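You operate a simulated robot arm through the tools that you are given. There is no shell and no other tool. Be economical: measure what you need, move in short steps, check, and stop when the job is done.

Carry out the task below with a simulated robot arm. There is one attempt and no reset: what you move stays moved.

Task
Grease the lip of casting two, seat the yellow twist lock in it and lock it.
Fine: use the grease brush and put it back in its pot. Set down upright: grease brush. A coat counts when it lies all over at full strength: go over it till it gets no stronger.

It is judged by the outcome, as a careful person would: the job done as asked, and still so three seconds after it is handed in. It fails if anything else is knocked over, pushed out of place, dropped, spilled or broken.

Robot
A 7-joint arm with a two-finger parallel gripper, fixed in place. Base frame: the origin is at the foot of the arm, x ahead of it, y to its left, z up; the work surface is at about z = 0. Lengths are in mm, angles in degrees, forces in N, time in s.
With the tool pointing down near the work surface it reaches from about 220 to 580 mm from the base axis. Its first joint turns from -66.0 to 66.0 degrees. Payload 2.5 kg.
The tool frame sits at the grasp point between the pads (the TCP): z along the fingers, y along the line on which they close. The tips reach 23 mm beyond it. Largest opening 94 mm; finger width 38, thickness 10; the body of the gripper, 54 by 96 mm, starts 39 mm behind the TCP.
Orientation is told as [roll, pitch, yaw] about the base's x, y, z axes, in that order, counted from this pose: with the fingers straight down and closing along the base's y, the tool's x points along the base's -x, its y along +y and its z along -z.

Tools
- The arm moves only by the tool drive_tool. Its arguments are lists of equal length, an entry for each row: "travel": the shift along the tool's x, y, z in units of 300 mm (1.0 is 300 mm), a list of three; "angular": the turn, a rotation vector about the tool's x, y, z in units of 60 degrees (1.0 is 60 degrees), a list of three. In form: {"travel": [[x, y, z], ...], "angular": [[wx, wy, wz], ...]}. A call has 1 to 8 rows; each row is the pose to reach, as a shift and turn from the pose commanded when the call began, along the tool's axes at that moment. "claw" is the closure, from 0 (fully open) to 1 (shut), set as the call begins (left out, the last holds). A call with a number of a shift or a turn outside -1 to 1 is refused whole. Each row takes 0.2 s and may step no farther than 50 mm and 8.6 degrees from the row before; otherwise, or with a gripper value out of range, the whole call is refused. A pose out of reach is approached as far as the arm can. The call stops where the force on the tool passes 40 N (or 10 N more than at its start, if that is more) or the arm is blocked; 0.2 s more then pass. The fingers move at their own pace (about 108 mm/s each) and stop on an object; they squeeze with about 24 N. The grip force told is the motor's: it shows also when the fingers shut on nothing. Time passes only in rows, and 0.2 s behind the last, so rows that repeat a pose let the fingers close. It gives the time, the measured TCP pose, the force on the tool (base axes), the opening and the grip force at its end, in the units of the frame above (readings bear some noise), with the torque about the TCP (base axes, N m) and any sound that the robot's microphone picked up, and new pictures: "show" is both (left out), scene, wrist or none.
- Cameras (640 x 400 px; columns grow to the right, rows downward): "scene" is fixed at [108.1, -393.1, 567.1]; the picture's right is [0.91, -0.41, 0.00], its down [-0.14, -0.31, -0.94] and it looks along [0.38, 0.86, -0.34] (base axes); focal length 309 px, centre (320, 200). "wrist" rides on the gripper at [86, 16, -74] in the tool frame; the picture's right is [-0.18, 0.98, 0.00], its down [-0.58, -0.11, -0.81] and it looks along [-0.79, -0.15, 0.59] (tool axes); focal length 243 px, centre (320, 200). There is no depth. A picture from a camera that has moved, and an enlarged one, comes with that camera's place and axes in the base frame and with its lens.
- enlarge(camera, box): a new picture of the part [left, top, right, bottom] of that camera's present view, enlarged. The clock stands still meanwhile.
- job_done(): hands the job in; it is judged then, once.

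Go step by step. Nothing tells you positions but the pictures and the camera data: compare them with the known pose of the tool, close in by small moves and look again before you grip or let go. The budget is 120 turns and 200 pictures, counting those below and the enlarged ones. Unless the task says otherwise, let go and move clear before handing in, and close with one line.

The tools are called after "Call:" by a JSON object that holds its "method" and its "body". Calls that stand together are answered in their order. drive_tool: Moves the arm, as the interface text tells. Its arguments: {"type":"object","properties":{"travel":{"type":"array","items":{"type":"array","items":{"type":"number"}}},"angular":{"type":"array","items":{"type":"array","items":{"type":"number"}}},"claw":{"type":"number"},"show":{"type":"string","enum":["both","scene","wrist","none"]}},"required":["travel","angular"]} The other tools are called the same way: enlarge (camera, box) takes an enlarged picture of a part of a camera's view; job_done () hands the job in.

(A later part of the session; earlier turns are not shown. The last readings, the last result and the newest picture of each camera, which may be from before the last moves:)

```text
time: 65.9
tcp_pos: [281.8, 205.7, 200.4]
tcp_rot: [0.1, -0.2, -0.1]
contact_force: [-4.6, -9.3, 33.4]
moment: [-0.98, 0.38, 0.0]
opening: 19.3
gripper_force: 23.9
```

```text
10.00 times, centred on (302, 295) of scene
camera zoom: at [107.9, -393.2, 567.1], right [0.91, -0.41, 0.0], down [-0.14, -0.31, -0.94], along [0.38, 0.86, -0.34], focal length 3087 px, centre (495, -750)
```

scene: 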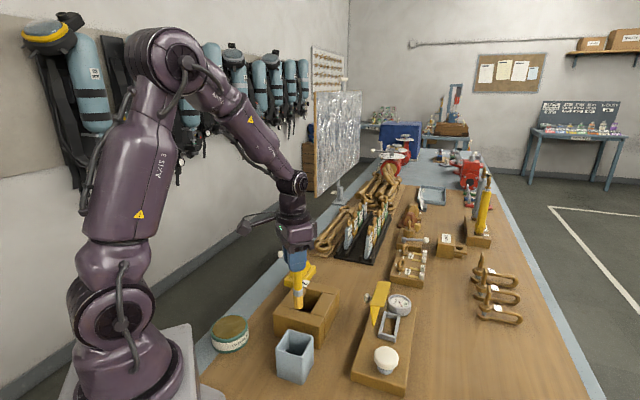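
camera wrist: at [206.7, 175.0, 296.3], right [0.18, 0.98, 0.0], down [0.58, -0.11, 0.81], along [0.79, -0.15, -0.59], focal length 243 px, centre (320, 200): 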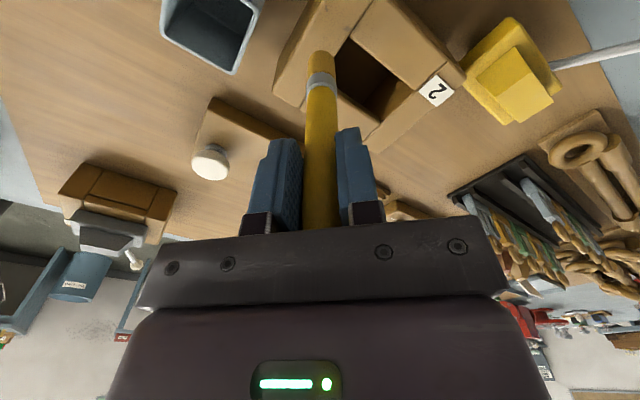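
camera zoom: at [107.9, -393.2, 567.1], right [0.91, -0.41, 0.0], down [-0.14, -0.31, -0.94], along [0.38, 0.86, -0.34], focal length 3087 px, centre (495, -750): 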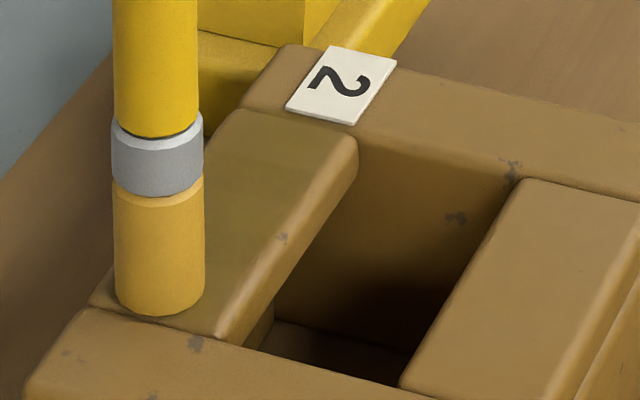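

Now the far section.

Call:
{"method": "drive_tool", "body": {"travel": [[-0.07, 0.07, -0.001], [-0.138, 0.14, -0.001], [-0.119, 0.159, 0], [-0.166, 0.112, 0], [-0.183, 0.129, 0], [-0.135, 0.176, 0], [-0.107, 0.147, 0], [-0.155, 0.1, 0]], "angular": [[0, 0, 0], [0, 0, 0], [0, 0, 0], [0, 0, 0], [0, 0, 0], [0, 0, 0], [0, 0, 0], [0, 0, 0]], "show": "none"}}

Call:
{"method": "enlarge", "body": {"camera": "scene", "box": [280, 275, 325, 315]}}

```text
time: 67.7
tcp_pos: [328.8, 239.9, 200.3]
tcp_rot: [0.6, -0.2, 0.2]
contact_force: [-7.1, 8.0, 34.3]
moment: [0.93, 0.6, 0.09]
opening: 19.3
gripper_force: 24.3
```

```text
10.00 times, centred on (302, 295) of scene
camera zoom: at [107.9, -393.2, 567.1], right [0.91, -0.41, 0.0], down [-0.14, -0.31, -0.94], along [0.38, 0.86, -0.34], focal length 3087 px, centre (495, -750)
```

zoom: 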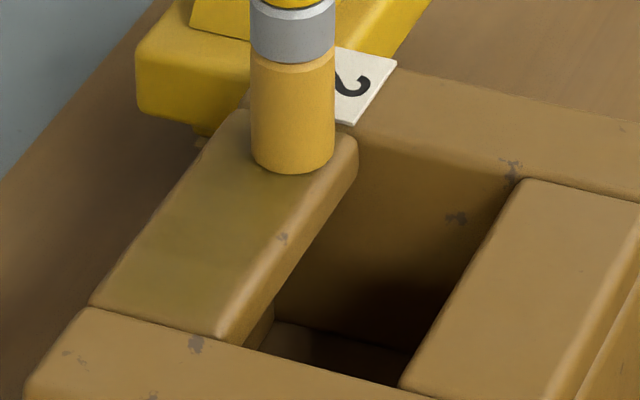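

I'll lift and take a clear view of the lip from the wrist camera.

Call:
{"method": "drive_tool", "body": {"travel": [[0, 0, -0.13], [0.08, -0.05, -0.24], [0.2, -0.12, -0.297], [0.327, -0.193, -0.297]], "angular": [[0, 0, 0], [0, 0, 0], [0, 0, 0], [0, 0, 0]], "show": "none"}}

Call:
{"method": "enlarge", "body": {"camera": "wrist", "box": [320, 10, 420, 120]}}

Call:
{"method": "enlarge", "body": {"camera": "scene", "box": [282, 280, 320, 312]}}

```text
time: 68.7
tcp_pos: [229.3, 177.3, 288.6]
tcp_rot: [0.3, -0.2, 0.1]
contact_force: [-0.5, -0.2, -0.4]
moment: [-0.01, -0.01, 0.02]
opening: 19.0
gripper_force: 24.0
```

```text
3.64 times, centred on (370, 65) of wrist
camera zoom: at [141.5, 192.7, 363.9], right [0.18, 0.98, 0.0], down [0.58, -0.11, 0.81], along [0.79, -0.15, -0.59], focal length 882 px, centre (138, 691)
```

zoom: 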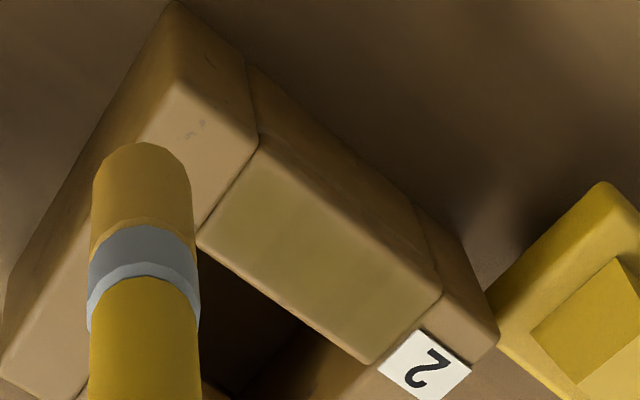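

```text
12.50 times, centred on (301, 296) of scene
camera zoom: at [108.1, -393.1, 567.1], right [0.91, -0.41, 0.0], down [-0.14, -0.31, -0.94], along [0.38, 0.86, -0.34], focal length 3859 px, centre (558, -1000)
```

zoom: 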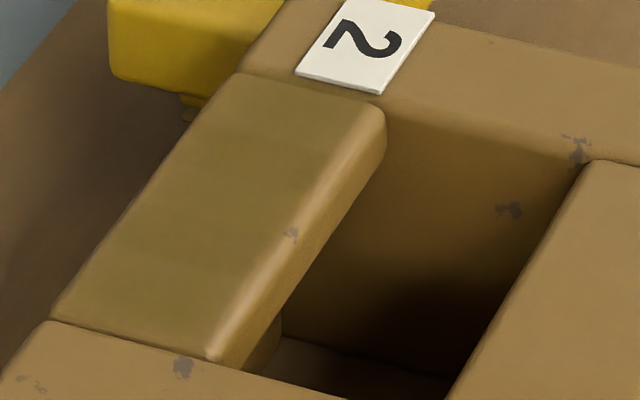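

Call:
{"method": "enlarge", "body": {"camera": "wrist", "box": [370, 44, 445, 114]}}

Call:
{"method": "enlarge", "body": {"camera": "wrist", "box": [366, 50, 406, 75]}}

```text
5.71 times, centred on (408, 79) of wrist
camera zoom: at [141.5, 192.7, 363.9], right [0.18, 0.98, 0.0], down [0.58, -0.11, 0.81], along [0.79, -0.15, -0.59], focal length 1386 px, centre (-180, 891)
```

zoom: 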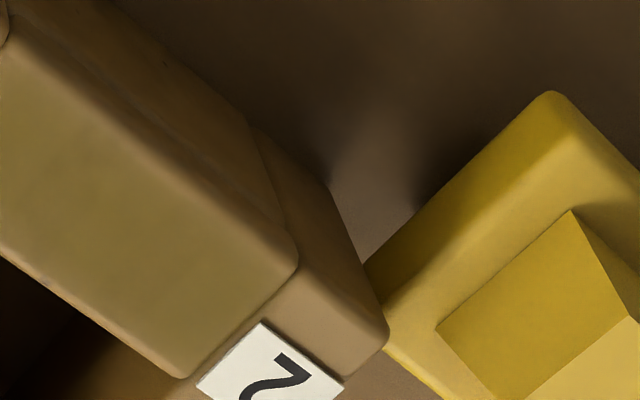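

```text
16.00 times, centred on (386, 62) of wrist
camera zoom: at [141.5, 192.7, 363.9], right [0.18, 0.98, 0.0], down [0.58, -0.11, 0.81], along [0.79, -0.15, -0.59], focal length 3882 px, centre (-736, 2400)
```

zoom: 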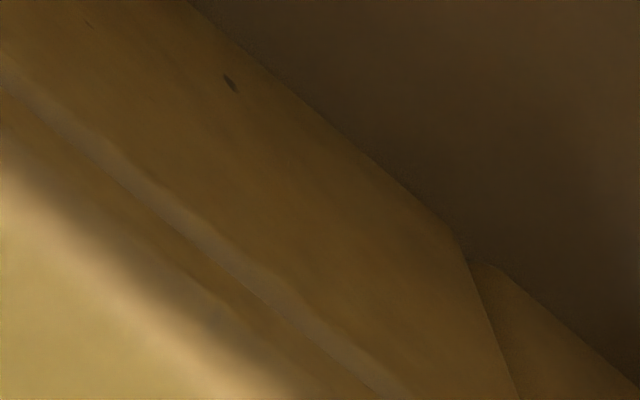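

Call:
{"method": "enlarge", "body": {"camera": "wrist", "box": [330, 50, 410, 100]}}

```text
8.00 times, centred on (370, 75) of wrist
camera zoom: at [141.5, 192.7, 363.9], right [0.18, 0.98, 0.0], down [0.58, -0.11, 0.81], along [0.79, -0.15, -0.59], focal length 1941 px, centre (-80, 1200)
```

zoom: 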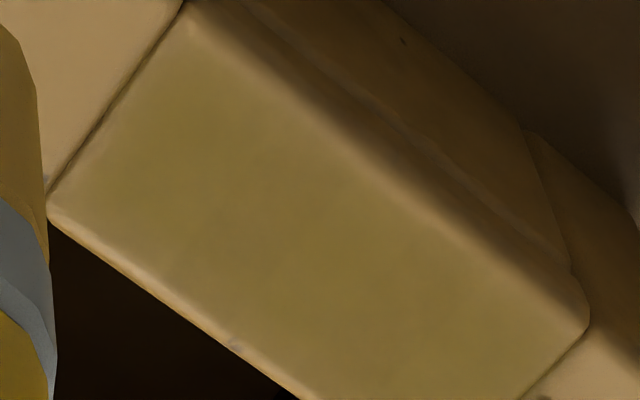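

The coat looks uniform end to end, including sections that got more passes, so it's at full strength. Next I'll return the brush above its pot at (260, 80.5).

Call:
{"method": "drive_tool", "body": {"travel": [[-0.03, -0.1, 0], [-0.06, -0.2, 0], [-0.103, -0.323, 0], [-0.103, -0.323, 0.1]], "angular": [[-0.005, 0.003, -0.001], [-0.005, 0.003, -0.001], [-0.005, 0.003, -0.001], [-0.005, 0.003, -0.001]], "show": "wrist"}}

Call:
{"method": "enlarge", "body": {"camera": "scene", "box": [250, 270, 340, 390]}}

Call:
{"method": "enlarge", "body": {"camera": "wrist", "box": [220, 0, 420, 125]}}

```text
time: 69.7
tcp_pos: [262.5, 80.8, 258.6]
tcp_rot: [0.6, -0.1, 0.1]
contact_force: [-0.5, -0.2, 0.2]
moment: [0.0, -0.01, -0.01]
opening: 18.8
gripper_force: 23.8
camera wrist: at [173.7, 95.3, 333.5], right [0.18, 0.98, 0.01], down [0.58, -0.12, 0.81], along [0.79, -0.14, -0.59], focal length 243 px, centre (320, 200)
```

wrist: 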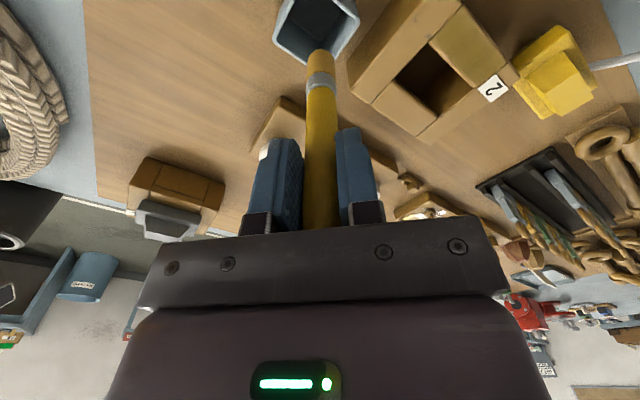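

```text
3.33 times, centred on (295, 330) of scene
camera zoom: at [108.0, -393.2, 567.1], right [0.91, -0.41, 0.0], down [-0.14, -0.31, -0.94], along [0.38, 0.86, -0.34], focal length 1029 px, centre (403, -233)
```

zoom: 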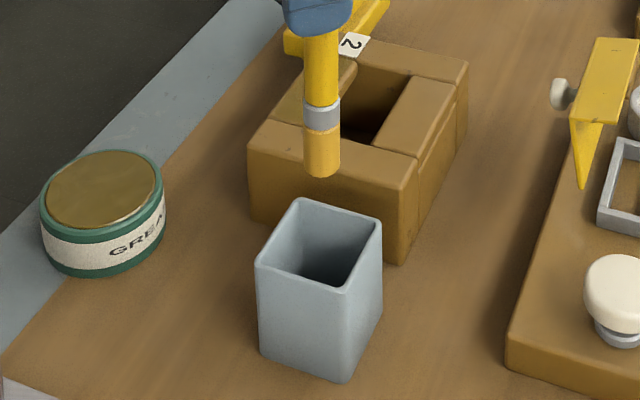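

```text
3.20 times, centred on (320, 62) of wrist
camera zoom: at [173.7, 95.3, 333.5], right [0.18, 0.98, 0.01], down [0.58, -0.12, 0.81], along [0.79, -0.14, -0.59], focal length 776 px, centre (320, 640)
```

zoom: 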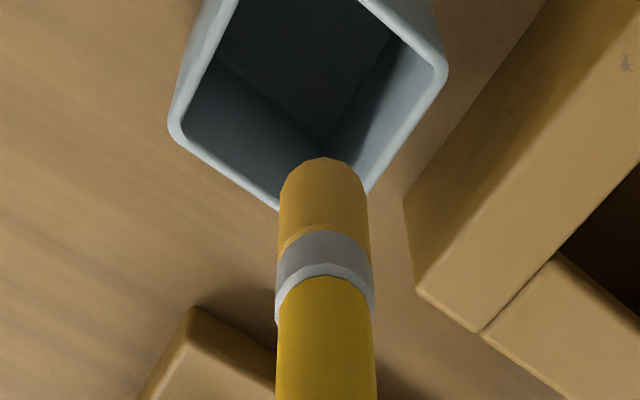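

The brush is aligned over the pot. I'll lower it in, squaring the tool slightly.

Call:
{"method": "drive_tool", "body": {"travel": [[0.008, 0, 0.1], [0.008, 0, 0.2], [0.008, 0, 0.3], [0.008, 0, 0.36]], "angular": [[0.01, 0, 0], [0.01, 0, 0], [0.01, 0, 0], [0.01, 0, 0]], "show": "wrist"}}

Call:
{"method": "enlarge", "body": {"camera": "scene", "box": [250, 270, 340, 390]}}

```text
time: 70.7
tcp_pos: [258.8, 78.0, 151.5]
tcp_rot: [0.0, 0.0, 0.1]
contact_force: [0.1, 0.0, -1.2]
moment: [0.0, -0.01, 0.06]
opening: 18.8
gripper_force: 23.8
camera wrist: at [170.8, 94.8, 226.7], right [0.18, 0.98, 0.0], down [0.58, -0.11, 0.81], along [0.79, -0.15, -0.59], focal length 243 px, centre (320, 200)
```

wrist: 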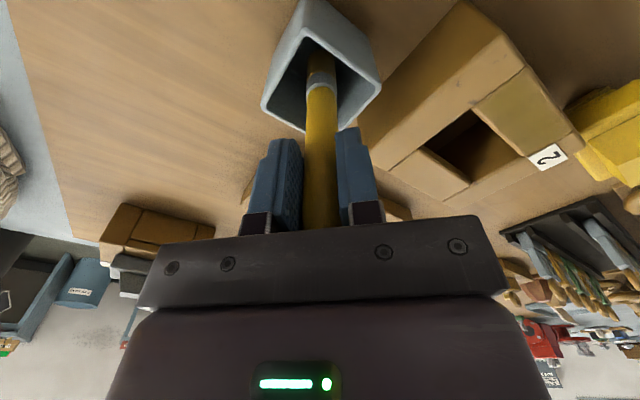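

```text
3.33 times, centred on (295, 330) of scene
camera zoom: at [108.1, -393.1, 567.1], right [0.91, -0.41, 0.0], down [-0.14, -0.31, -0.94], along [0.38, 0.86, -0.34], focal length 1029 px, centre (403, -233)
```

zoom: 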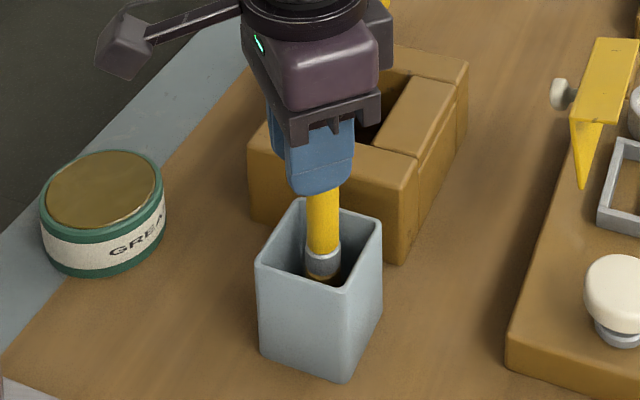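

Inside the pot. I'll nudge and lower gently until it touches the floor.

Call:
{"method": "drive_tool", "body": {"travel": [[-0.004, 0.007, 0.02], [-0.004, 0.007, 0.032], [-0.004, 0.007, 0.04], [-0.004, 0.007, 0.046], [-0.004, 0.007, 0.052], [-0.004, 0.007, 0.058], [-0.004, 0.007, 0.064]], "angular": [[0, 0, 0], [0, 0, 0], [0, 0, 0], [0, 0, 0], [0, 0, 0], [0, 0, 0], [0, 0, 0]], "show": "none"}}

```text
time: 72.3
tcp_pos: [261.8, 82.8, 134.4]
tcp_rot: [0.0, -0.2, 0.0]
contact_force: [-4.1, -1.7, 17.5]
moment: [-0.21, 0.28, -0.02]
opening: 19.2
gripper_force: 24.4
stopped in row 7: the force on the tool passed its limit at 48 N (the readings are from after the stop); the commanded pose is now the measured one
```

The brush is on the pot floor. I'll ease the pressure and open.

Call:
{"method": "drive_tool", "body": {"travel": [[0, 0, -0.002], [0, 0, -0.002]], "angular": [[0, 0, 0], [0, 0, 0]], "show": "none"}}

Call:
{"method": "drive_tool", "body": {"travel": [[0, 0, 0], [0, 0, 0], [0, 0, 0], [0, 0, 0]], "angular": [[0, 0, 0], [0, 0, 0], [0, 0, 0], [0, 0, 0]], "claw": 0, "show": "wrist"}}

```text
time: 72.9
tcp_pos: [262.8, 81.7, 134.8]
tcp_rot: [0.0, -0.2, 0.1]
contact_force: [0.2, -0.8, -1.0]
moment: [0.02, 0.0, 0.01]
opening: 18.7
gripper_force: 24.1
```

```text
time: 73.9
tcp_pos: [261.3, 82.0, 135.1]
tcp_rot: [0.0, -0.2, 0.0]
contact_force: [0.1, -0.2, 1.4]
moment: [0.0, -0.03, 0.0]
opening: 94.1
gripper_force: 0.0
camera wrist: at [173.7, 98.0, 210.0], right [0.18, 0.98, 0.0], down [0.58, -0.11, 0.81], along [0.79, -0.15, -0.59], focal length 243 px, centre (320, 200)
```

wrist: 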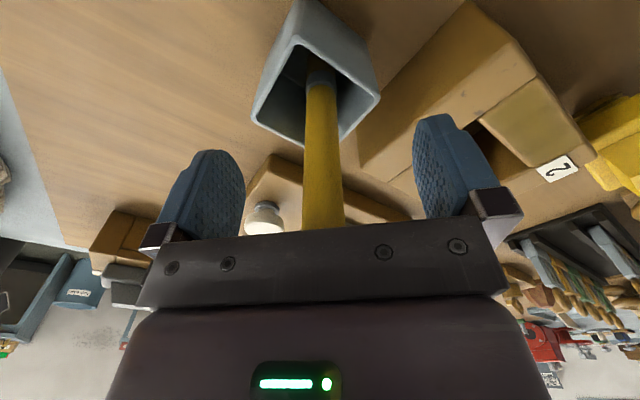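

Released; the brush stands in its pot. I'll rise and move to view the twist lock.

Call:
{"method": "drive_tool", "body": {"travel": [[0, 0, -0.16], [0, 0, -0.32], [0, 0, -0.48], [0, 0.12, -0.57], [0, 0.28, -0.6], [0, 0.44, -0.6], [0, 0.6, -0.6], [0, 0.76, -0.6]], "angular": [[0, 0, 0], [0, 0, 0], [0, 0, 0], [0, 0, 0], [0, 0, 0], [0, 0, 0], [0, 0, 0], [0, 0, 0]]}}

Call:
{"method": "enlarge", "body": {"camera": "wrist", "box": [200, 0, 440, 150]}}

Call:
{"method": "enlarge", "body": {"camera": "scene", "box": [265, 235, 335, 385]}}

```text
time: 75.7
tcp_pos: [261.2, 307.2, 312.8]
tcp_rot: [0.0, -0.1, 0.0]
contact_force: [-0.4, -0.2, 0.5]
moment: [-0.01, -0.03, 0.0]
opening: 94.2
gripper_force: 0.0
camera wrist: at [173.6, 322.3, 387.3], right [0.18, 0.98, 0.0], down [0.58, -0.11, 0.81], along [0.79, -0.15, -0.59], focal length 243 px, centre (320, 200)
```

scene: 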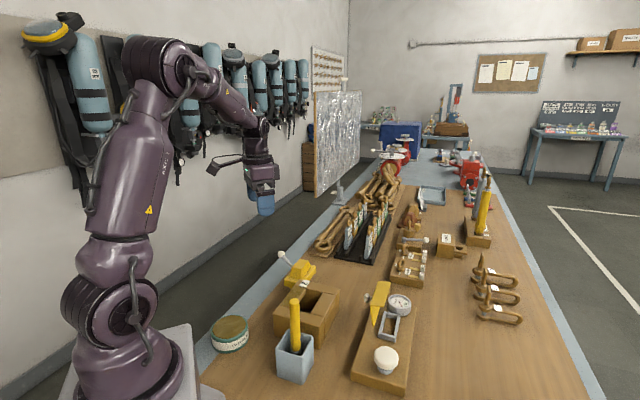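
wrist: 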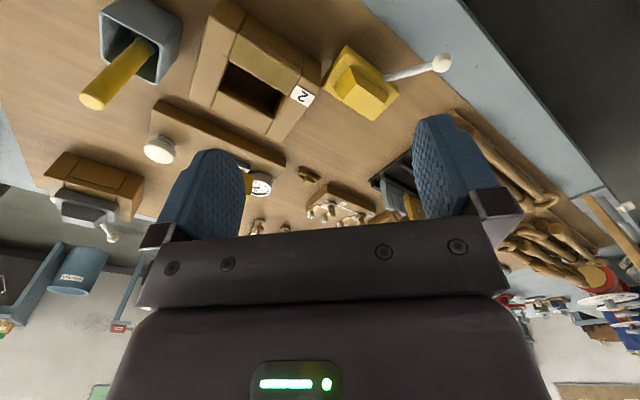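

```text
2.67 times, centred on (320, 75) of wrist
camera zoom: at [173.6, 322.3, 387.3], right [0.18, 0.98, 0.0], down [0.58, -0.11, 0.81], along [0.79, -0.15, -0.59], focal length 647 px, centre (320, 533)
```

zoom: 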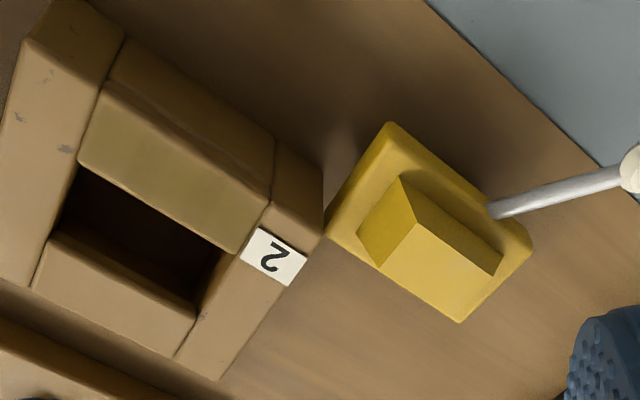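

```text
2.67 times, centred on (300, 310) of scene
camera zoom: at [108.0, -393.2, 567.1], right [0.91, -0.41, 0.0], down [-0.14, -0.31, -0.94], along [0.38, 0.86, -0.34], focal length 823 px, centre (373, -93)
```

zoom: 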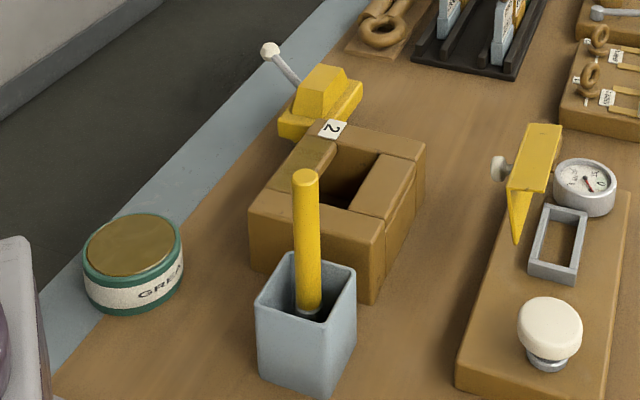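

The brush is back upright and the casting is in place. I'll look closely at the yellow lock and at the already-seated grey one for reference.

Call:
{"method": "enlarge", "body": {"camera": "scene", "box": [275, 245, 325, 295]}}

Call:
{"method": "enlarge", "body": {"camera": "wrist", "box": [40, 140, 170, 250]}}

Call:
{"method": "enlarge", "body": {"camera": "wrist", "box": [310, 30, 470, 130]}}

```text
8.00 times, centred on (300, 270) of scene
camera zoom: at [108.0, -393.2, 567.1], right [0.91, -0.41, 0.0], down [-0.14, -0.31, -0.94], along [0.38, 0.86, -0.34], focal length 2470 px, centre (480, -360)
```

zoom: 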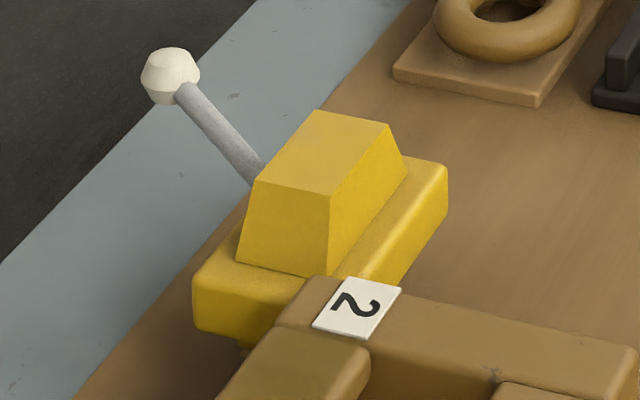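

```text
3.64 times, centred on (105, 195) of wrist
camera zoom: at [173.6, 322.3, 387.3], right [0.18, 0.98, 0.0], down [0.58, -0.11, 0.81], along [0.79, -0.15, -0.59], focal length 882 px, centre (1102, 218)
```

zoom: 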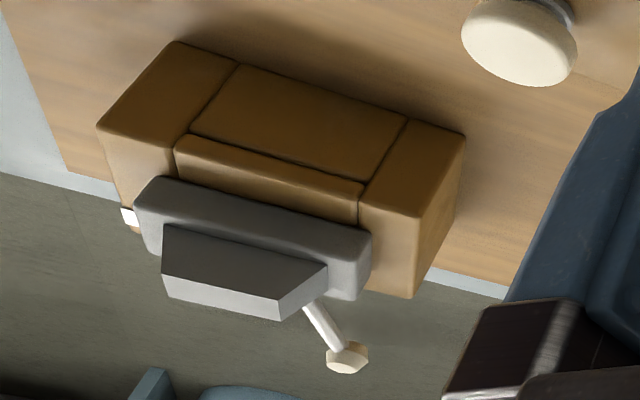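

```text
4.00 times, centred on (390, 80) of wrist
camera zoom: at [173.6, 322.3, 387.3], right [0.18, 0.98, 0.0], down [0.58, -0.11, 0.81], along [0.79, -0.15, -0.59], focal length 970 px, centre (40, 680)
```

zoom: 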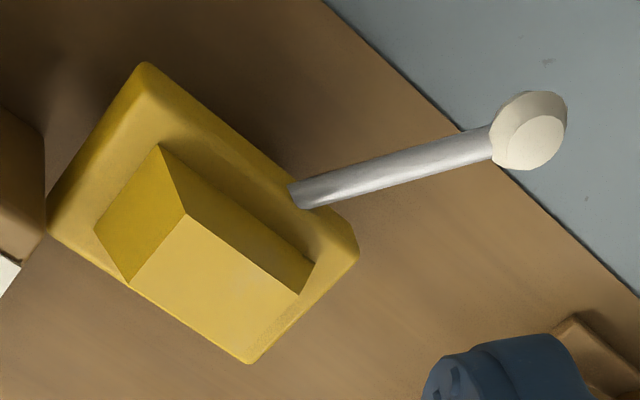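

Yellow lock: plate about 100×58 mm, centred near (365, 345), top z≈55, and already aligned with the hole. Its lever ball is at about (341, 444, 73). I'll move the camera closer to see how the lever attaches.

Call:
{"method": "drive_tool", "body": {"travel": [[0.05, 0.02, 0.12], [0.1, 0.04, 0.24], [0.14, 0.06, 0.36]], "angular": [[0, 0, 0], [0, 0, 0], [0, 0, 0]], "show": "wrist"}}

Call:
{"method": "enlarge", "body": {"camera": "wrist", "box": [280, 40, 440, 140]}}

```text
time: 76.5
tcp_pos: [219.4, 328.7, 205.8]
tcp_rot: [-0.1, -0.2, 0.1]
contact_force: [0.0, -0.5, -0.5]
moment: [-0.04, -0.01, -0.02]
opening: 94.1
gripper_force: 0.1
camera wrist: at [130.3, 343.5, 280.2], right [0.18, 0.98, 0.0], down [0.58, -0.11, 0.81], along [0.79, -0.15, -0.59], focal length 243 px, centre (320, 200)
```

wrist: 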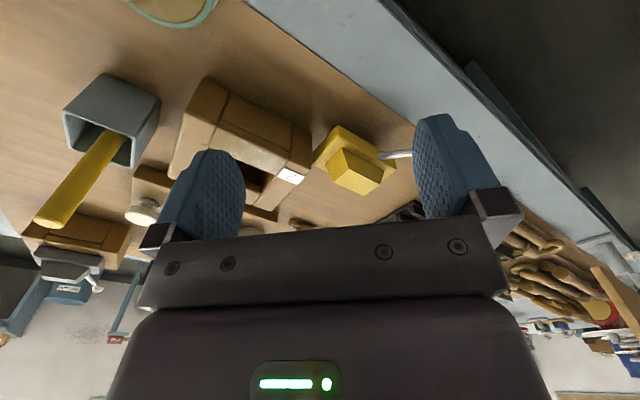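

```text
4.00 times, centred on (360, 90) of wrist
camera zoom: at [130.3, 343.5, 280.2], right [0.18, 0.98, 0.0], down [0.58, -0.11, 0.81], along [0.79, -0.15, -0.59], focal length 970 px, centre (160, 640)
```

zoom: 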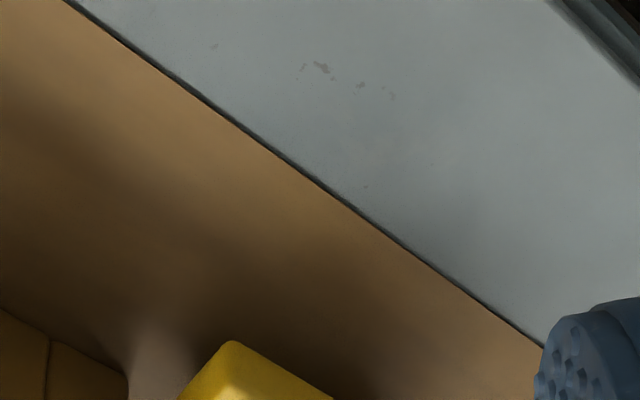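

Call:
{"method": "enlarge", "body": {"camera": "wrist", "box": [300, 115, 420, 200]}}

```text
4.71 times, centred on (360, 158) of wrist
camera zoom: at [130.3, 343.5, 280.2], right [0.18, 0.98, 0.0], down [0.58, -0.11, 0.81], along [0.79, -0.15, -0.59], focal length 1142 px, centre (132, 400)
```

zoom: 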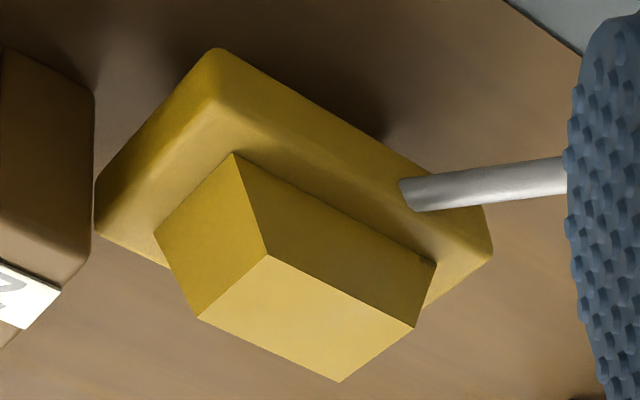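

The lever rod floats above the plate on the far-left side. I'll grip the plate across its 58 mm width, offset 20 mm toward the near end to clear the lever. First I'll yaw +45° and move above it.

Call:
{"method": "drive_tool", "body": {"travel": [[-0.074, 0.001, 0.01], [-0.148, 0.003, 0.02], [-0.223, 0.004, 0.04], [-0.297, 0.005, 0.06], [-0.371, 0.007, 0.08], [-0.445, 0.008, 0.087]], "angular": [[0, 0, -0.125], [0, 0, -0.25], [0, 0, -0.375], [0, 0, -0.5], [0, 0, -0.625], [0, 0, -0.75]]}}

Call:
{"method": "enlarge", "body": {"camera": "wrist", "box": [200, 20, 460, 180]}}

Call:
{"method": "enlarge", "body": {"camera": "scene", "box": [250, 220, 350, 300]}}

```text
time: 77.9
tcp_pos: [353.3, 331.9, 178.7]
tcp_rot: [-0.1, -0.2, 45.2]
contact_force: [0.1, 1.0, -1.6]
moment: [-0.01, 0.0, 0.03]
opening: 93.9
gripper_force: 0.1
camera wrist: at [278.4, 280.8, 253.7], right [-0.57, 0.82, 0.0], down [0.48, 0.34, 0.81], along [0.67, 0.46, -0.59], focal length 243 px, centre (320, 200)
```

scene: 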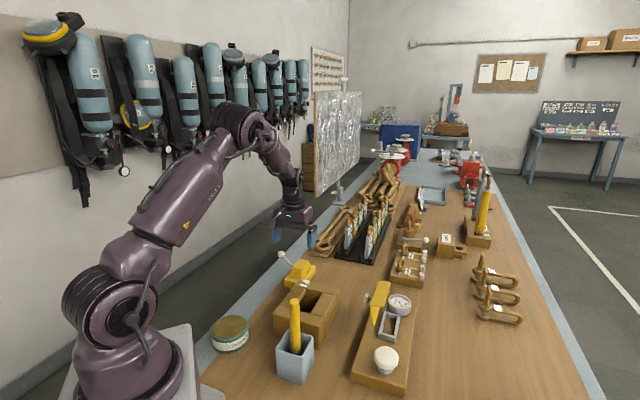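
wrist: 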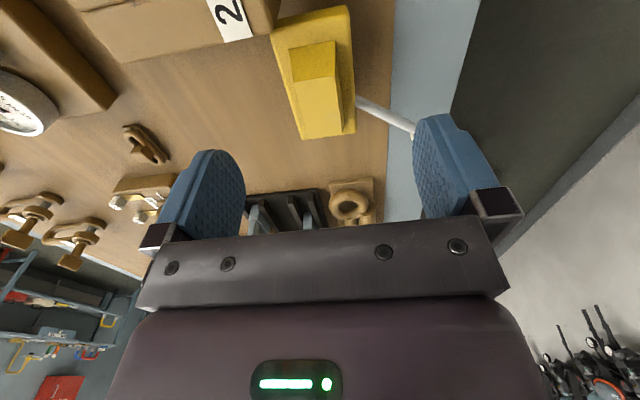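

```text
2.46 times, centred on (330, 100) of wrist
camera zoom: at [278.4, 280.8, 253.7], right [-0.57, 0.82, 0.0], down [0.48, 0.34, 0.81], along [0.67, 0.46, -0.59], focal length 597 px, centre (295, 446)
```

zoom: 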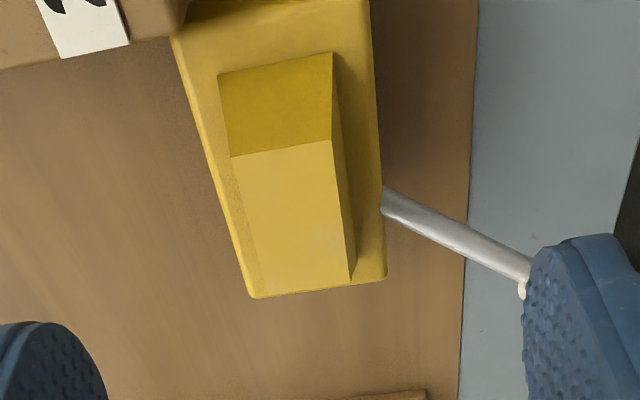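

```text
5.00 times, centred on (300, 260) of scene
camera zoom: at [108.1, -393.1, 567.1], right [0.91, -0.41, 0.0], down [-0.14, -0.31, -0.94], along [0.38, 0.86, -0.34], focal length 1544 px, centre (420, -100)
```

zoom: 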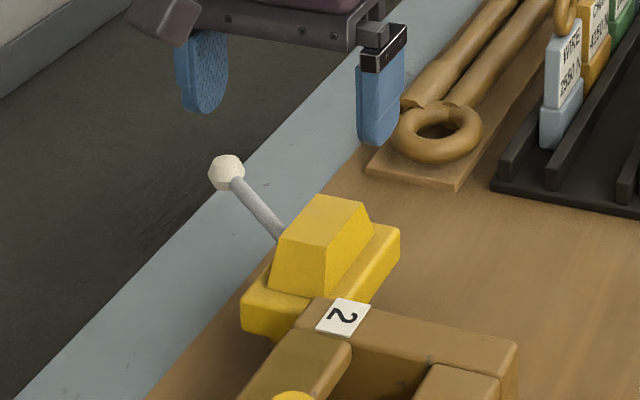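

Alignment looks good: fingers straddle the plate and the lever clears to the far side. I'll descend partway and check.

Call:
{"method": "drive_tool", "body": {"travel": [[0, 0, 0.12], [0, 0, 0.24], [0, 0, 0.305]], "angular": [[0, 0, 0], [0, 0, 0], [0, 0, 0]]}}

Call:
{"method": "enlarge", "body": {"camera": "scene", "box": [250, 220, 350, 300]}}

```text
time: 78.7
tcp_pos: [352.3, 328.7, 86.0]
tcp_rot: [-0.1, -0.1, 45.0]
contact_force: [0.5, 0.0, 0.0]
moment: [-0.02, 0.0, 0.0]
opening: 94.1
gripper_force: 0.1
camera wrist: at [278.4, 278.8, 160.9], right [-0.57, 0.82, 0.0], down [0.48, 0.33, 0.81], along [0.67, 0.46, -0.59], focal length 243 px, centre (320, 200)
```

scene: 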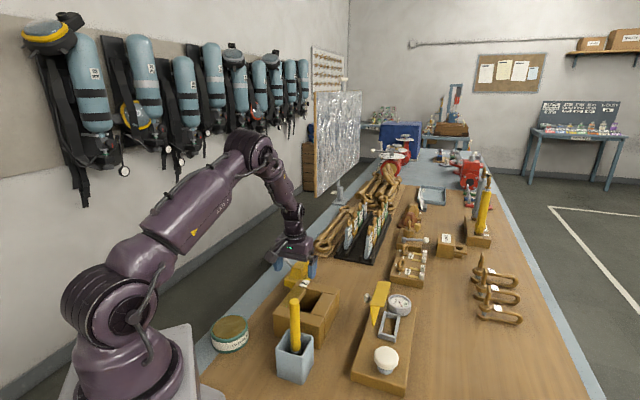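
wrist: 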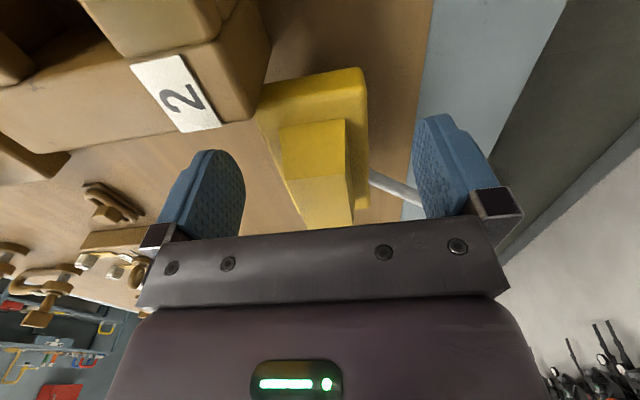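

```text
5.00 times, centred on (300, 260) of scene
camera zoom: at [108.1, -393.1, 567.1], right [0.91, -0.41, 0.0], down [-0.14, -0.31, -0.94], along [0.38, 0.86, -0.34], focal length 1544 px, centre (420, -100)
```

zoom: 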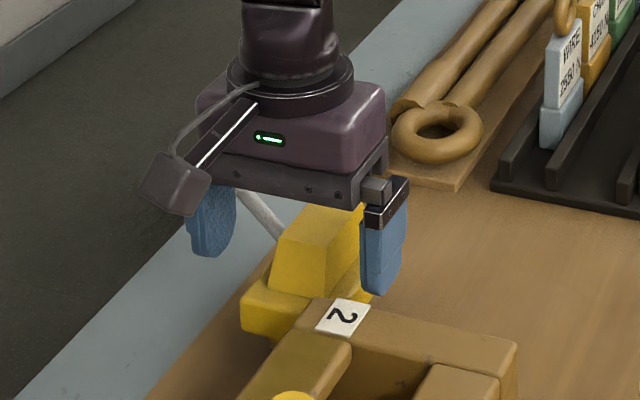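

Clear on all sides. I'll lower the final 22 mm and check again.

Call:
{"method": "drive_tool", "body": {"travel": [[0, 0.003, 0.04], [0, 0.003, 0.074]], "angular": [[0, 0, 0], [0, 0, 0]]}}

Call:
{"method": "enlarge", "body": {"camera": "scene", "box": [260, 230, 330, 300]}}

Call:
{"method": "enlarge", "body": {"camera": "wrist", "box": [160, 60, 480, 260]}}

```text
time: 79.3
tcp_pos: [351.9, 331.4, 64.3]
tcp_rot: [-0.1, -0.1, 44.9]
contact_force: [0.9, 0.7, 0.3]
moment: [-0.01, -0.02, 0.01]
opening: 94.2
gripper_force: 0.1
camera wrist: at [278.5, 280.4, 139.5], right [-0.57, 0.82, 0.0], down [0.49, 0.33, 0.81], along [0.67, 0.46, -0.59], focal length 243 px, centre (320, 200)
```

scene: 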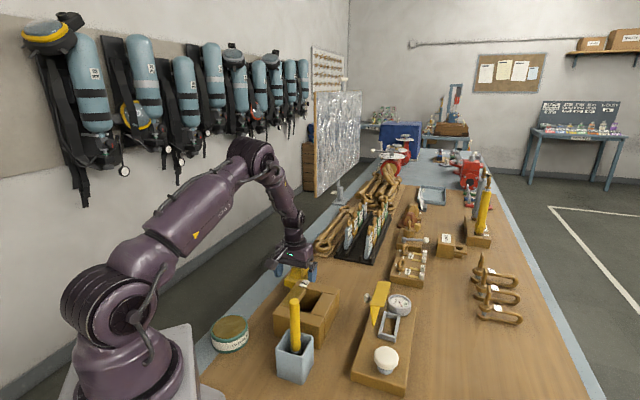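
wrist: 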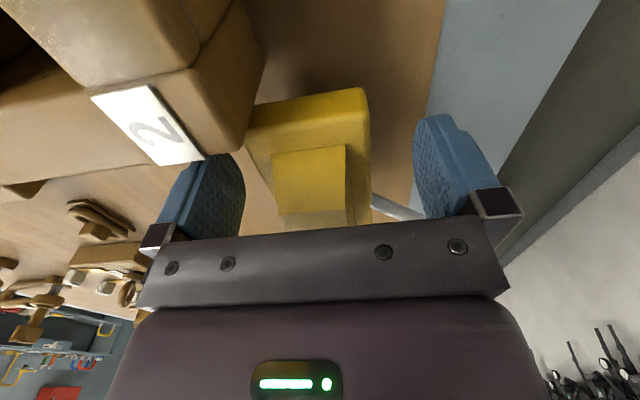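

```text
5.71 times, centred on (295, 265) of scene
camera zoom: at [108.1, -393.1, 567.1], right [0.91, -0.41, 0.0], down [-0.14, -0.31, -0.94], along [0.38, 0.86, -0.34], focal length 1764 px, centre (463, -171)
```

zoom: 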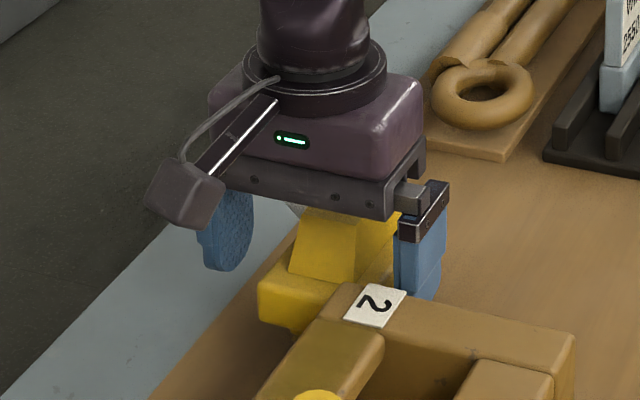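

```text
2.00 times, centred on (320, 160) of wrist
camera zoom: at [278.5, 280.4, 139.5], right [-0.57, 0.82, 0.0], down [0.49, 0.33, 0.81], along [0.67, 0.46, -0.59], focal length 485 px, centre (320, 280)
```

zoom: 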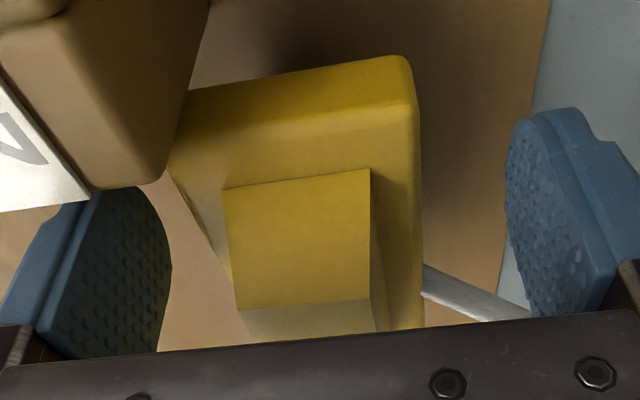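

I'll shift 5 mm further from the lever for margin, then close on the plate.

Call:
{"method": "drive_tool", "body": {"travel": [[0.016, 0, 0], [0.016, 0, 0]], "angular": [[0, 0, 0], [0, 0, 0]], "show": "none"}}

Call:
{"method": "drive_tool", "body": {"travel": [[0, 0, 0], [0, 0, 0], [0, 0, 0], [0, 0, 0]], "angular": [[0, 0, 0], [0, 0, 0], [0, 0, 0], [0, 0, 0]], "claw": 1}}

Call:
{"method": "enlarge", "body": {"camera": "wrist", "box": [160, 60, 480, 260]}}

```text
time: 79.9
tcp_pos: [348.6, 326.9, 66.0]
tcp_rot: [-0.1, -0.2, 45.0]
contact_force: [0.3, -0.1, -0.9]
moment: [-0.01, -0.01, -0.03]
opening: 94.0
gripper_force: 0.0
```

```text
time: 80.9
tcp_pos: [349.3, 326.3, 66.0]
tcp_rot: [-0.1, -0.1, 45.0]
contact_force: [2.1, -1.5, 1.4]
moment: [-0.08, -0.13, -0.07]
opening: 59.5
gripper_force: 24.2
camera wrist: at [275.0, 276.4, 141.2], right [-0.56, 0.83, 0.0], down [0.49, 0.33, 0.81], along [0.67, 0.46, -0.59], focal length 243 px, centre (320, 200)
```

scene: 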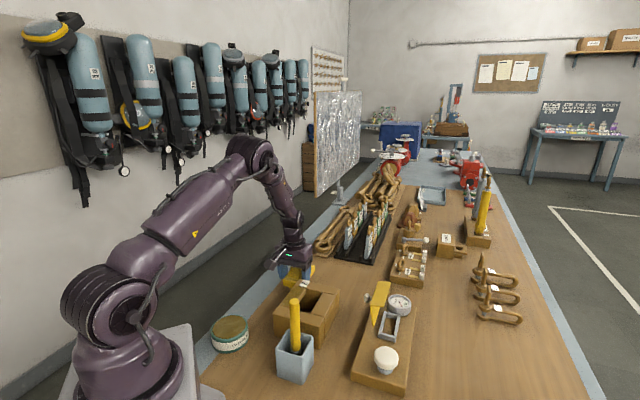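
wrist: 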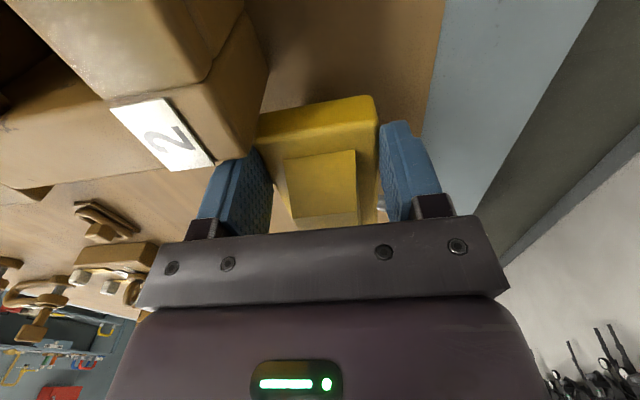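

```text
2.00 times, centred on (320, 160) of wrist
camera zoom: at [275.0, 276.4, 141.2], right [-0.56, 0.83, 0.0], down [0.49, 0.33, 0.81], along [0.67, 0.46, -0.59], focal length 485 px, centre (320, 280)
```

zoom: 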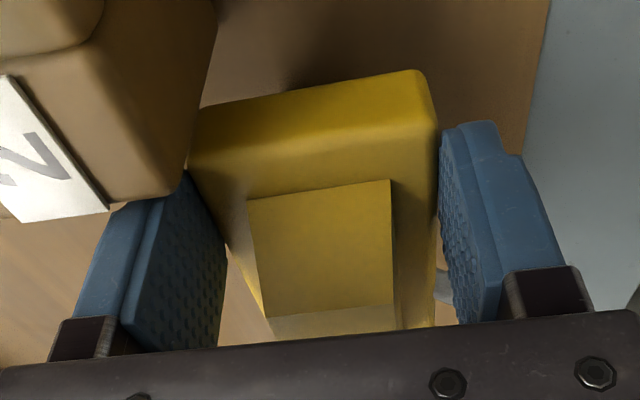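

Gripped at 59.5 mm. Lifting straight up.

Call:
{"method": "drive_tool", "body": {"travel": [[0, 0, -0.05], [0, 0, -0.15], [0, 0, -0.28], [0, 0, -0.42]], "angular": [[0, 0, 0], [0, 0, 0], [0, 0, 0], [0, 0, 0]]}}

Call:
{"method": "enlarge", "body": {"camera": "scene", "box": [250, 200, 350, 310]}}

Call:
{"method": "enlarge", "body": {"camera": "wrist", "box": [160, 0, 480, 240]}}

```text
time: 81.9
tcp_pos: [348.3, 326.2, 196.6]
tcp_rot: [-0.2, 0.0, 45.0]
contact_force: [-0.6, -0.4, -6.0]
moment: [-0.17, 0.09, 0.0]
opening: 59.7
gripper_force: 24.2
camera wrist: at [273.9, 276.8, 271.7], right [-0.56, 0.83, 0.0], down [0.49, 0.34, 0.81], along [0.67, 0.45, -0.59], focal length 243 px, centre (320, 200)
```

scene: 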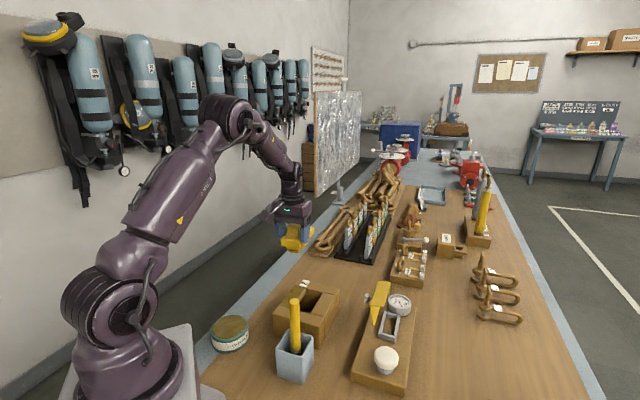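
wrist: 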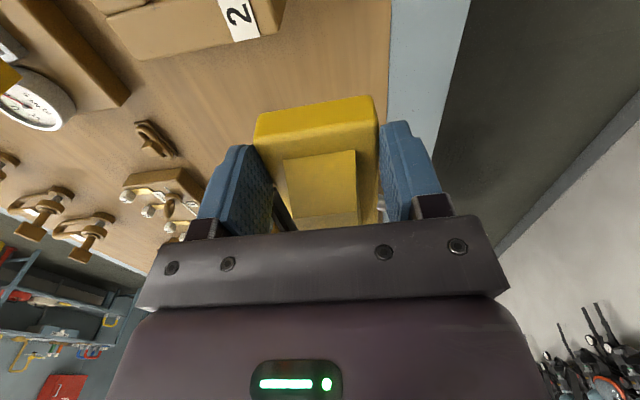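

```text
3.64 times, centred on (300, 255) of scene
camera zoom: at [108.1, -393.1, 567.1], right [0.91, -0.41, 0.0], down [-0.14, -0.31, -0.94], along [0.38, 0.86, -0.34], focal length 1123 px, centre (393, 0)
```

zoom: 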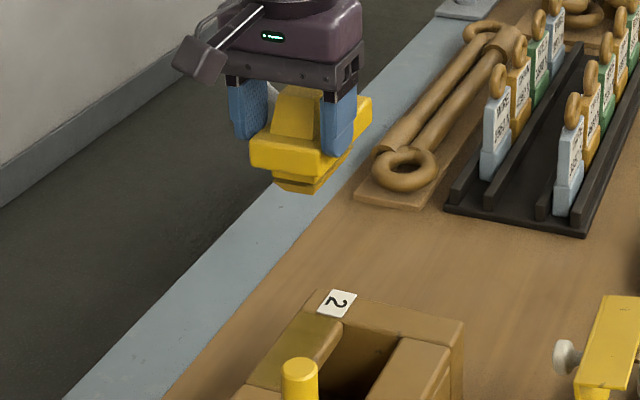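

```text
1.67 times, centred on (320, 120) of wrist
camera zoom: at [273.9, 276.8, 271.7], right [-0.56, 0.83, 0.0], down [0.49, 0.34, 0.81], along [0.67, 0.45, -0.59], focal length 404 px, centre (320, 333)
```

zoom: 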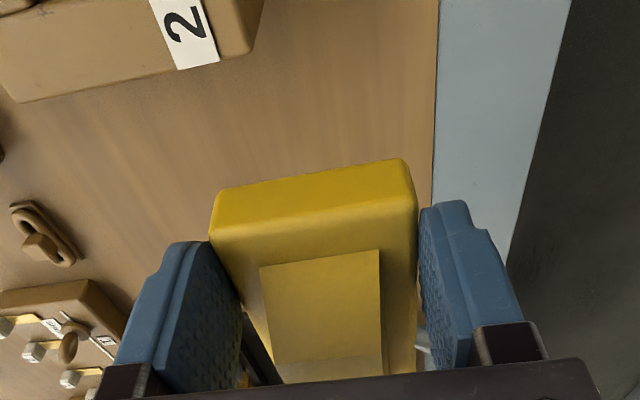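

Lifted level. I'll inspect its underside in the scene view.

Call:
{"method": "enlarge", "body": {"camera": "scene", "box": [275, 215, 315, 260]}}

```text
8.89 times, centred on (295, 238) of scene
camera zoom: at [108.1, -393.1, 567.1], right [0.91, -0.41, 0.0], down [-0.14, -0.31, -0.94], along [0.38, 0.86, -0.34], focal length 2744 px, centre (542, -133)
```

zoom: 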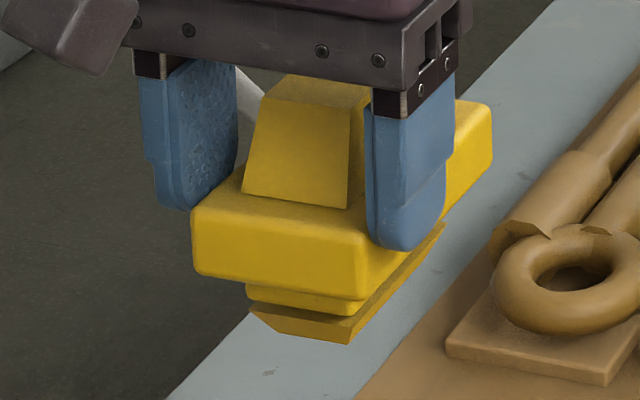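

The underside has a neck block and a lower tapered head that turns with the lever to catch under the lip. I'll hover above casting 2's hole, high enough to see it under the lock.

Call:
{"method": "drive_tool", "body": {"travel": [[0, 0, -0.1], [0.1, -0.067, -0.2], [0.22, -0.14, -0.243], [0.33, -0.21, -0.243], [0.429, -0.269, -0.243]], "angular": [[0, 0, 0], [0, 0, 0], [0, 0, 0], [0, 0, 0], [0, 0, 0]]}}

Call:
{"method": "enlarge", "body": {"camera": "wrist", "box": [220, 0, 420, 125]}}

Call:
{"method": "enlarge", "body": {"camera": "scene", "box": [250, 200, 370, 350]}}

```text
time: 83.1
tcp_pos: [314.0, 179.7, 266.3]
tcp_rot: [-0.2, -0.2, 45.0]
contact_force: [-0.8, 0.1, -5.1]
moment: [-0.17, 0.14, 0.02]
opening: 59.9
gripper_force: 23.7
camera wrist: at [240.9, 129.6, 341.7], right [-0.57, 0.82, 0.0], down [0.49, 0.33, 0.81], along [0.67, 0.46, -0.59], focal length 243 px, centre (320, 200)
```

scene: 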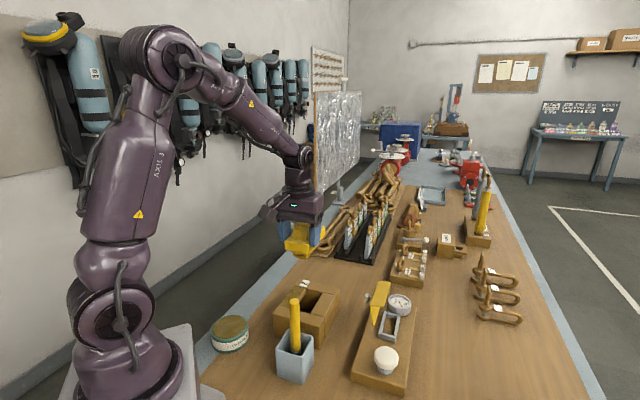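
wrist: 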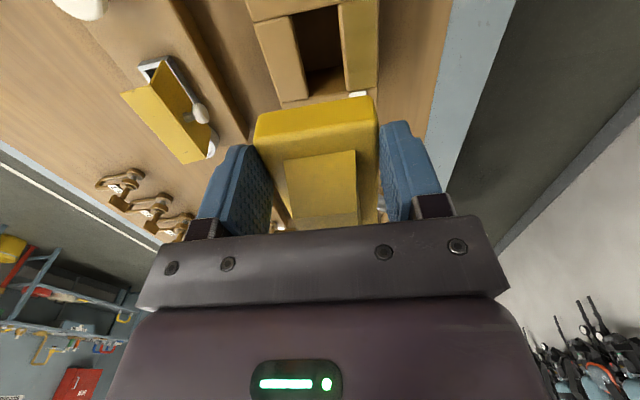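

```text
3.20 times, centred on (320, 62) of wrist
camera zoom: at [240.9, 129.6, 341.7], right [-0.57, 0.82, 0.0], down [0.49, 0.33, 0.81], along [0.67, 0.46, -0.59], focal length 776 px, centre (320, 640)
```

zoom: 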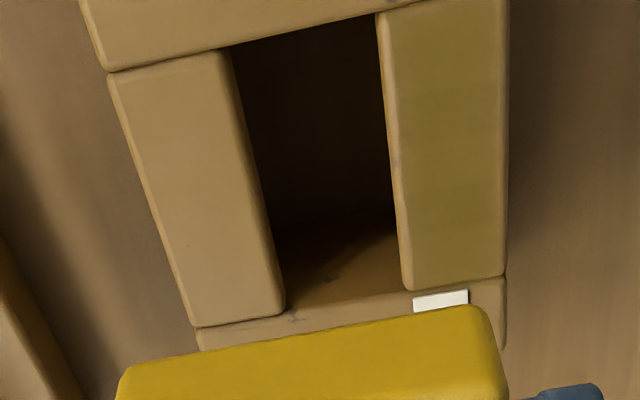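

```text
2.67 times, centred on (310, 275) of scene
camera zoom: at [108.1, -393.1, 567.1], right [0.91, -0.41, 0.0], down [-0.14, -0.31, -0.94], along [0.38, 0.86, -0.34], focal length 823 px, centre (347, 0)
```

zoom: 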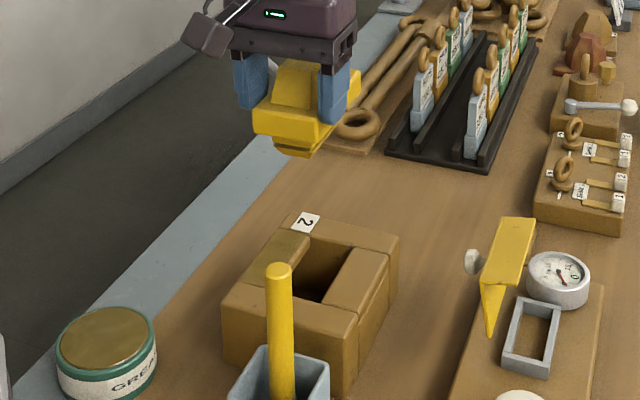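

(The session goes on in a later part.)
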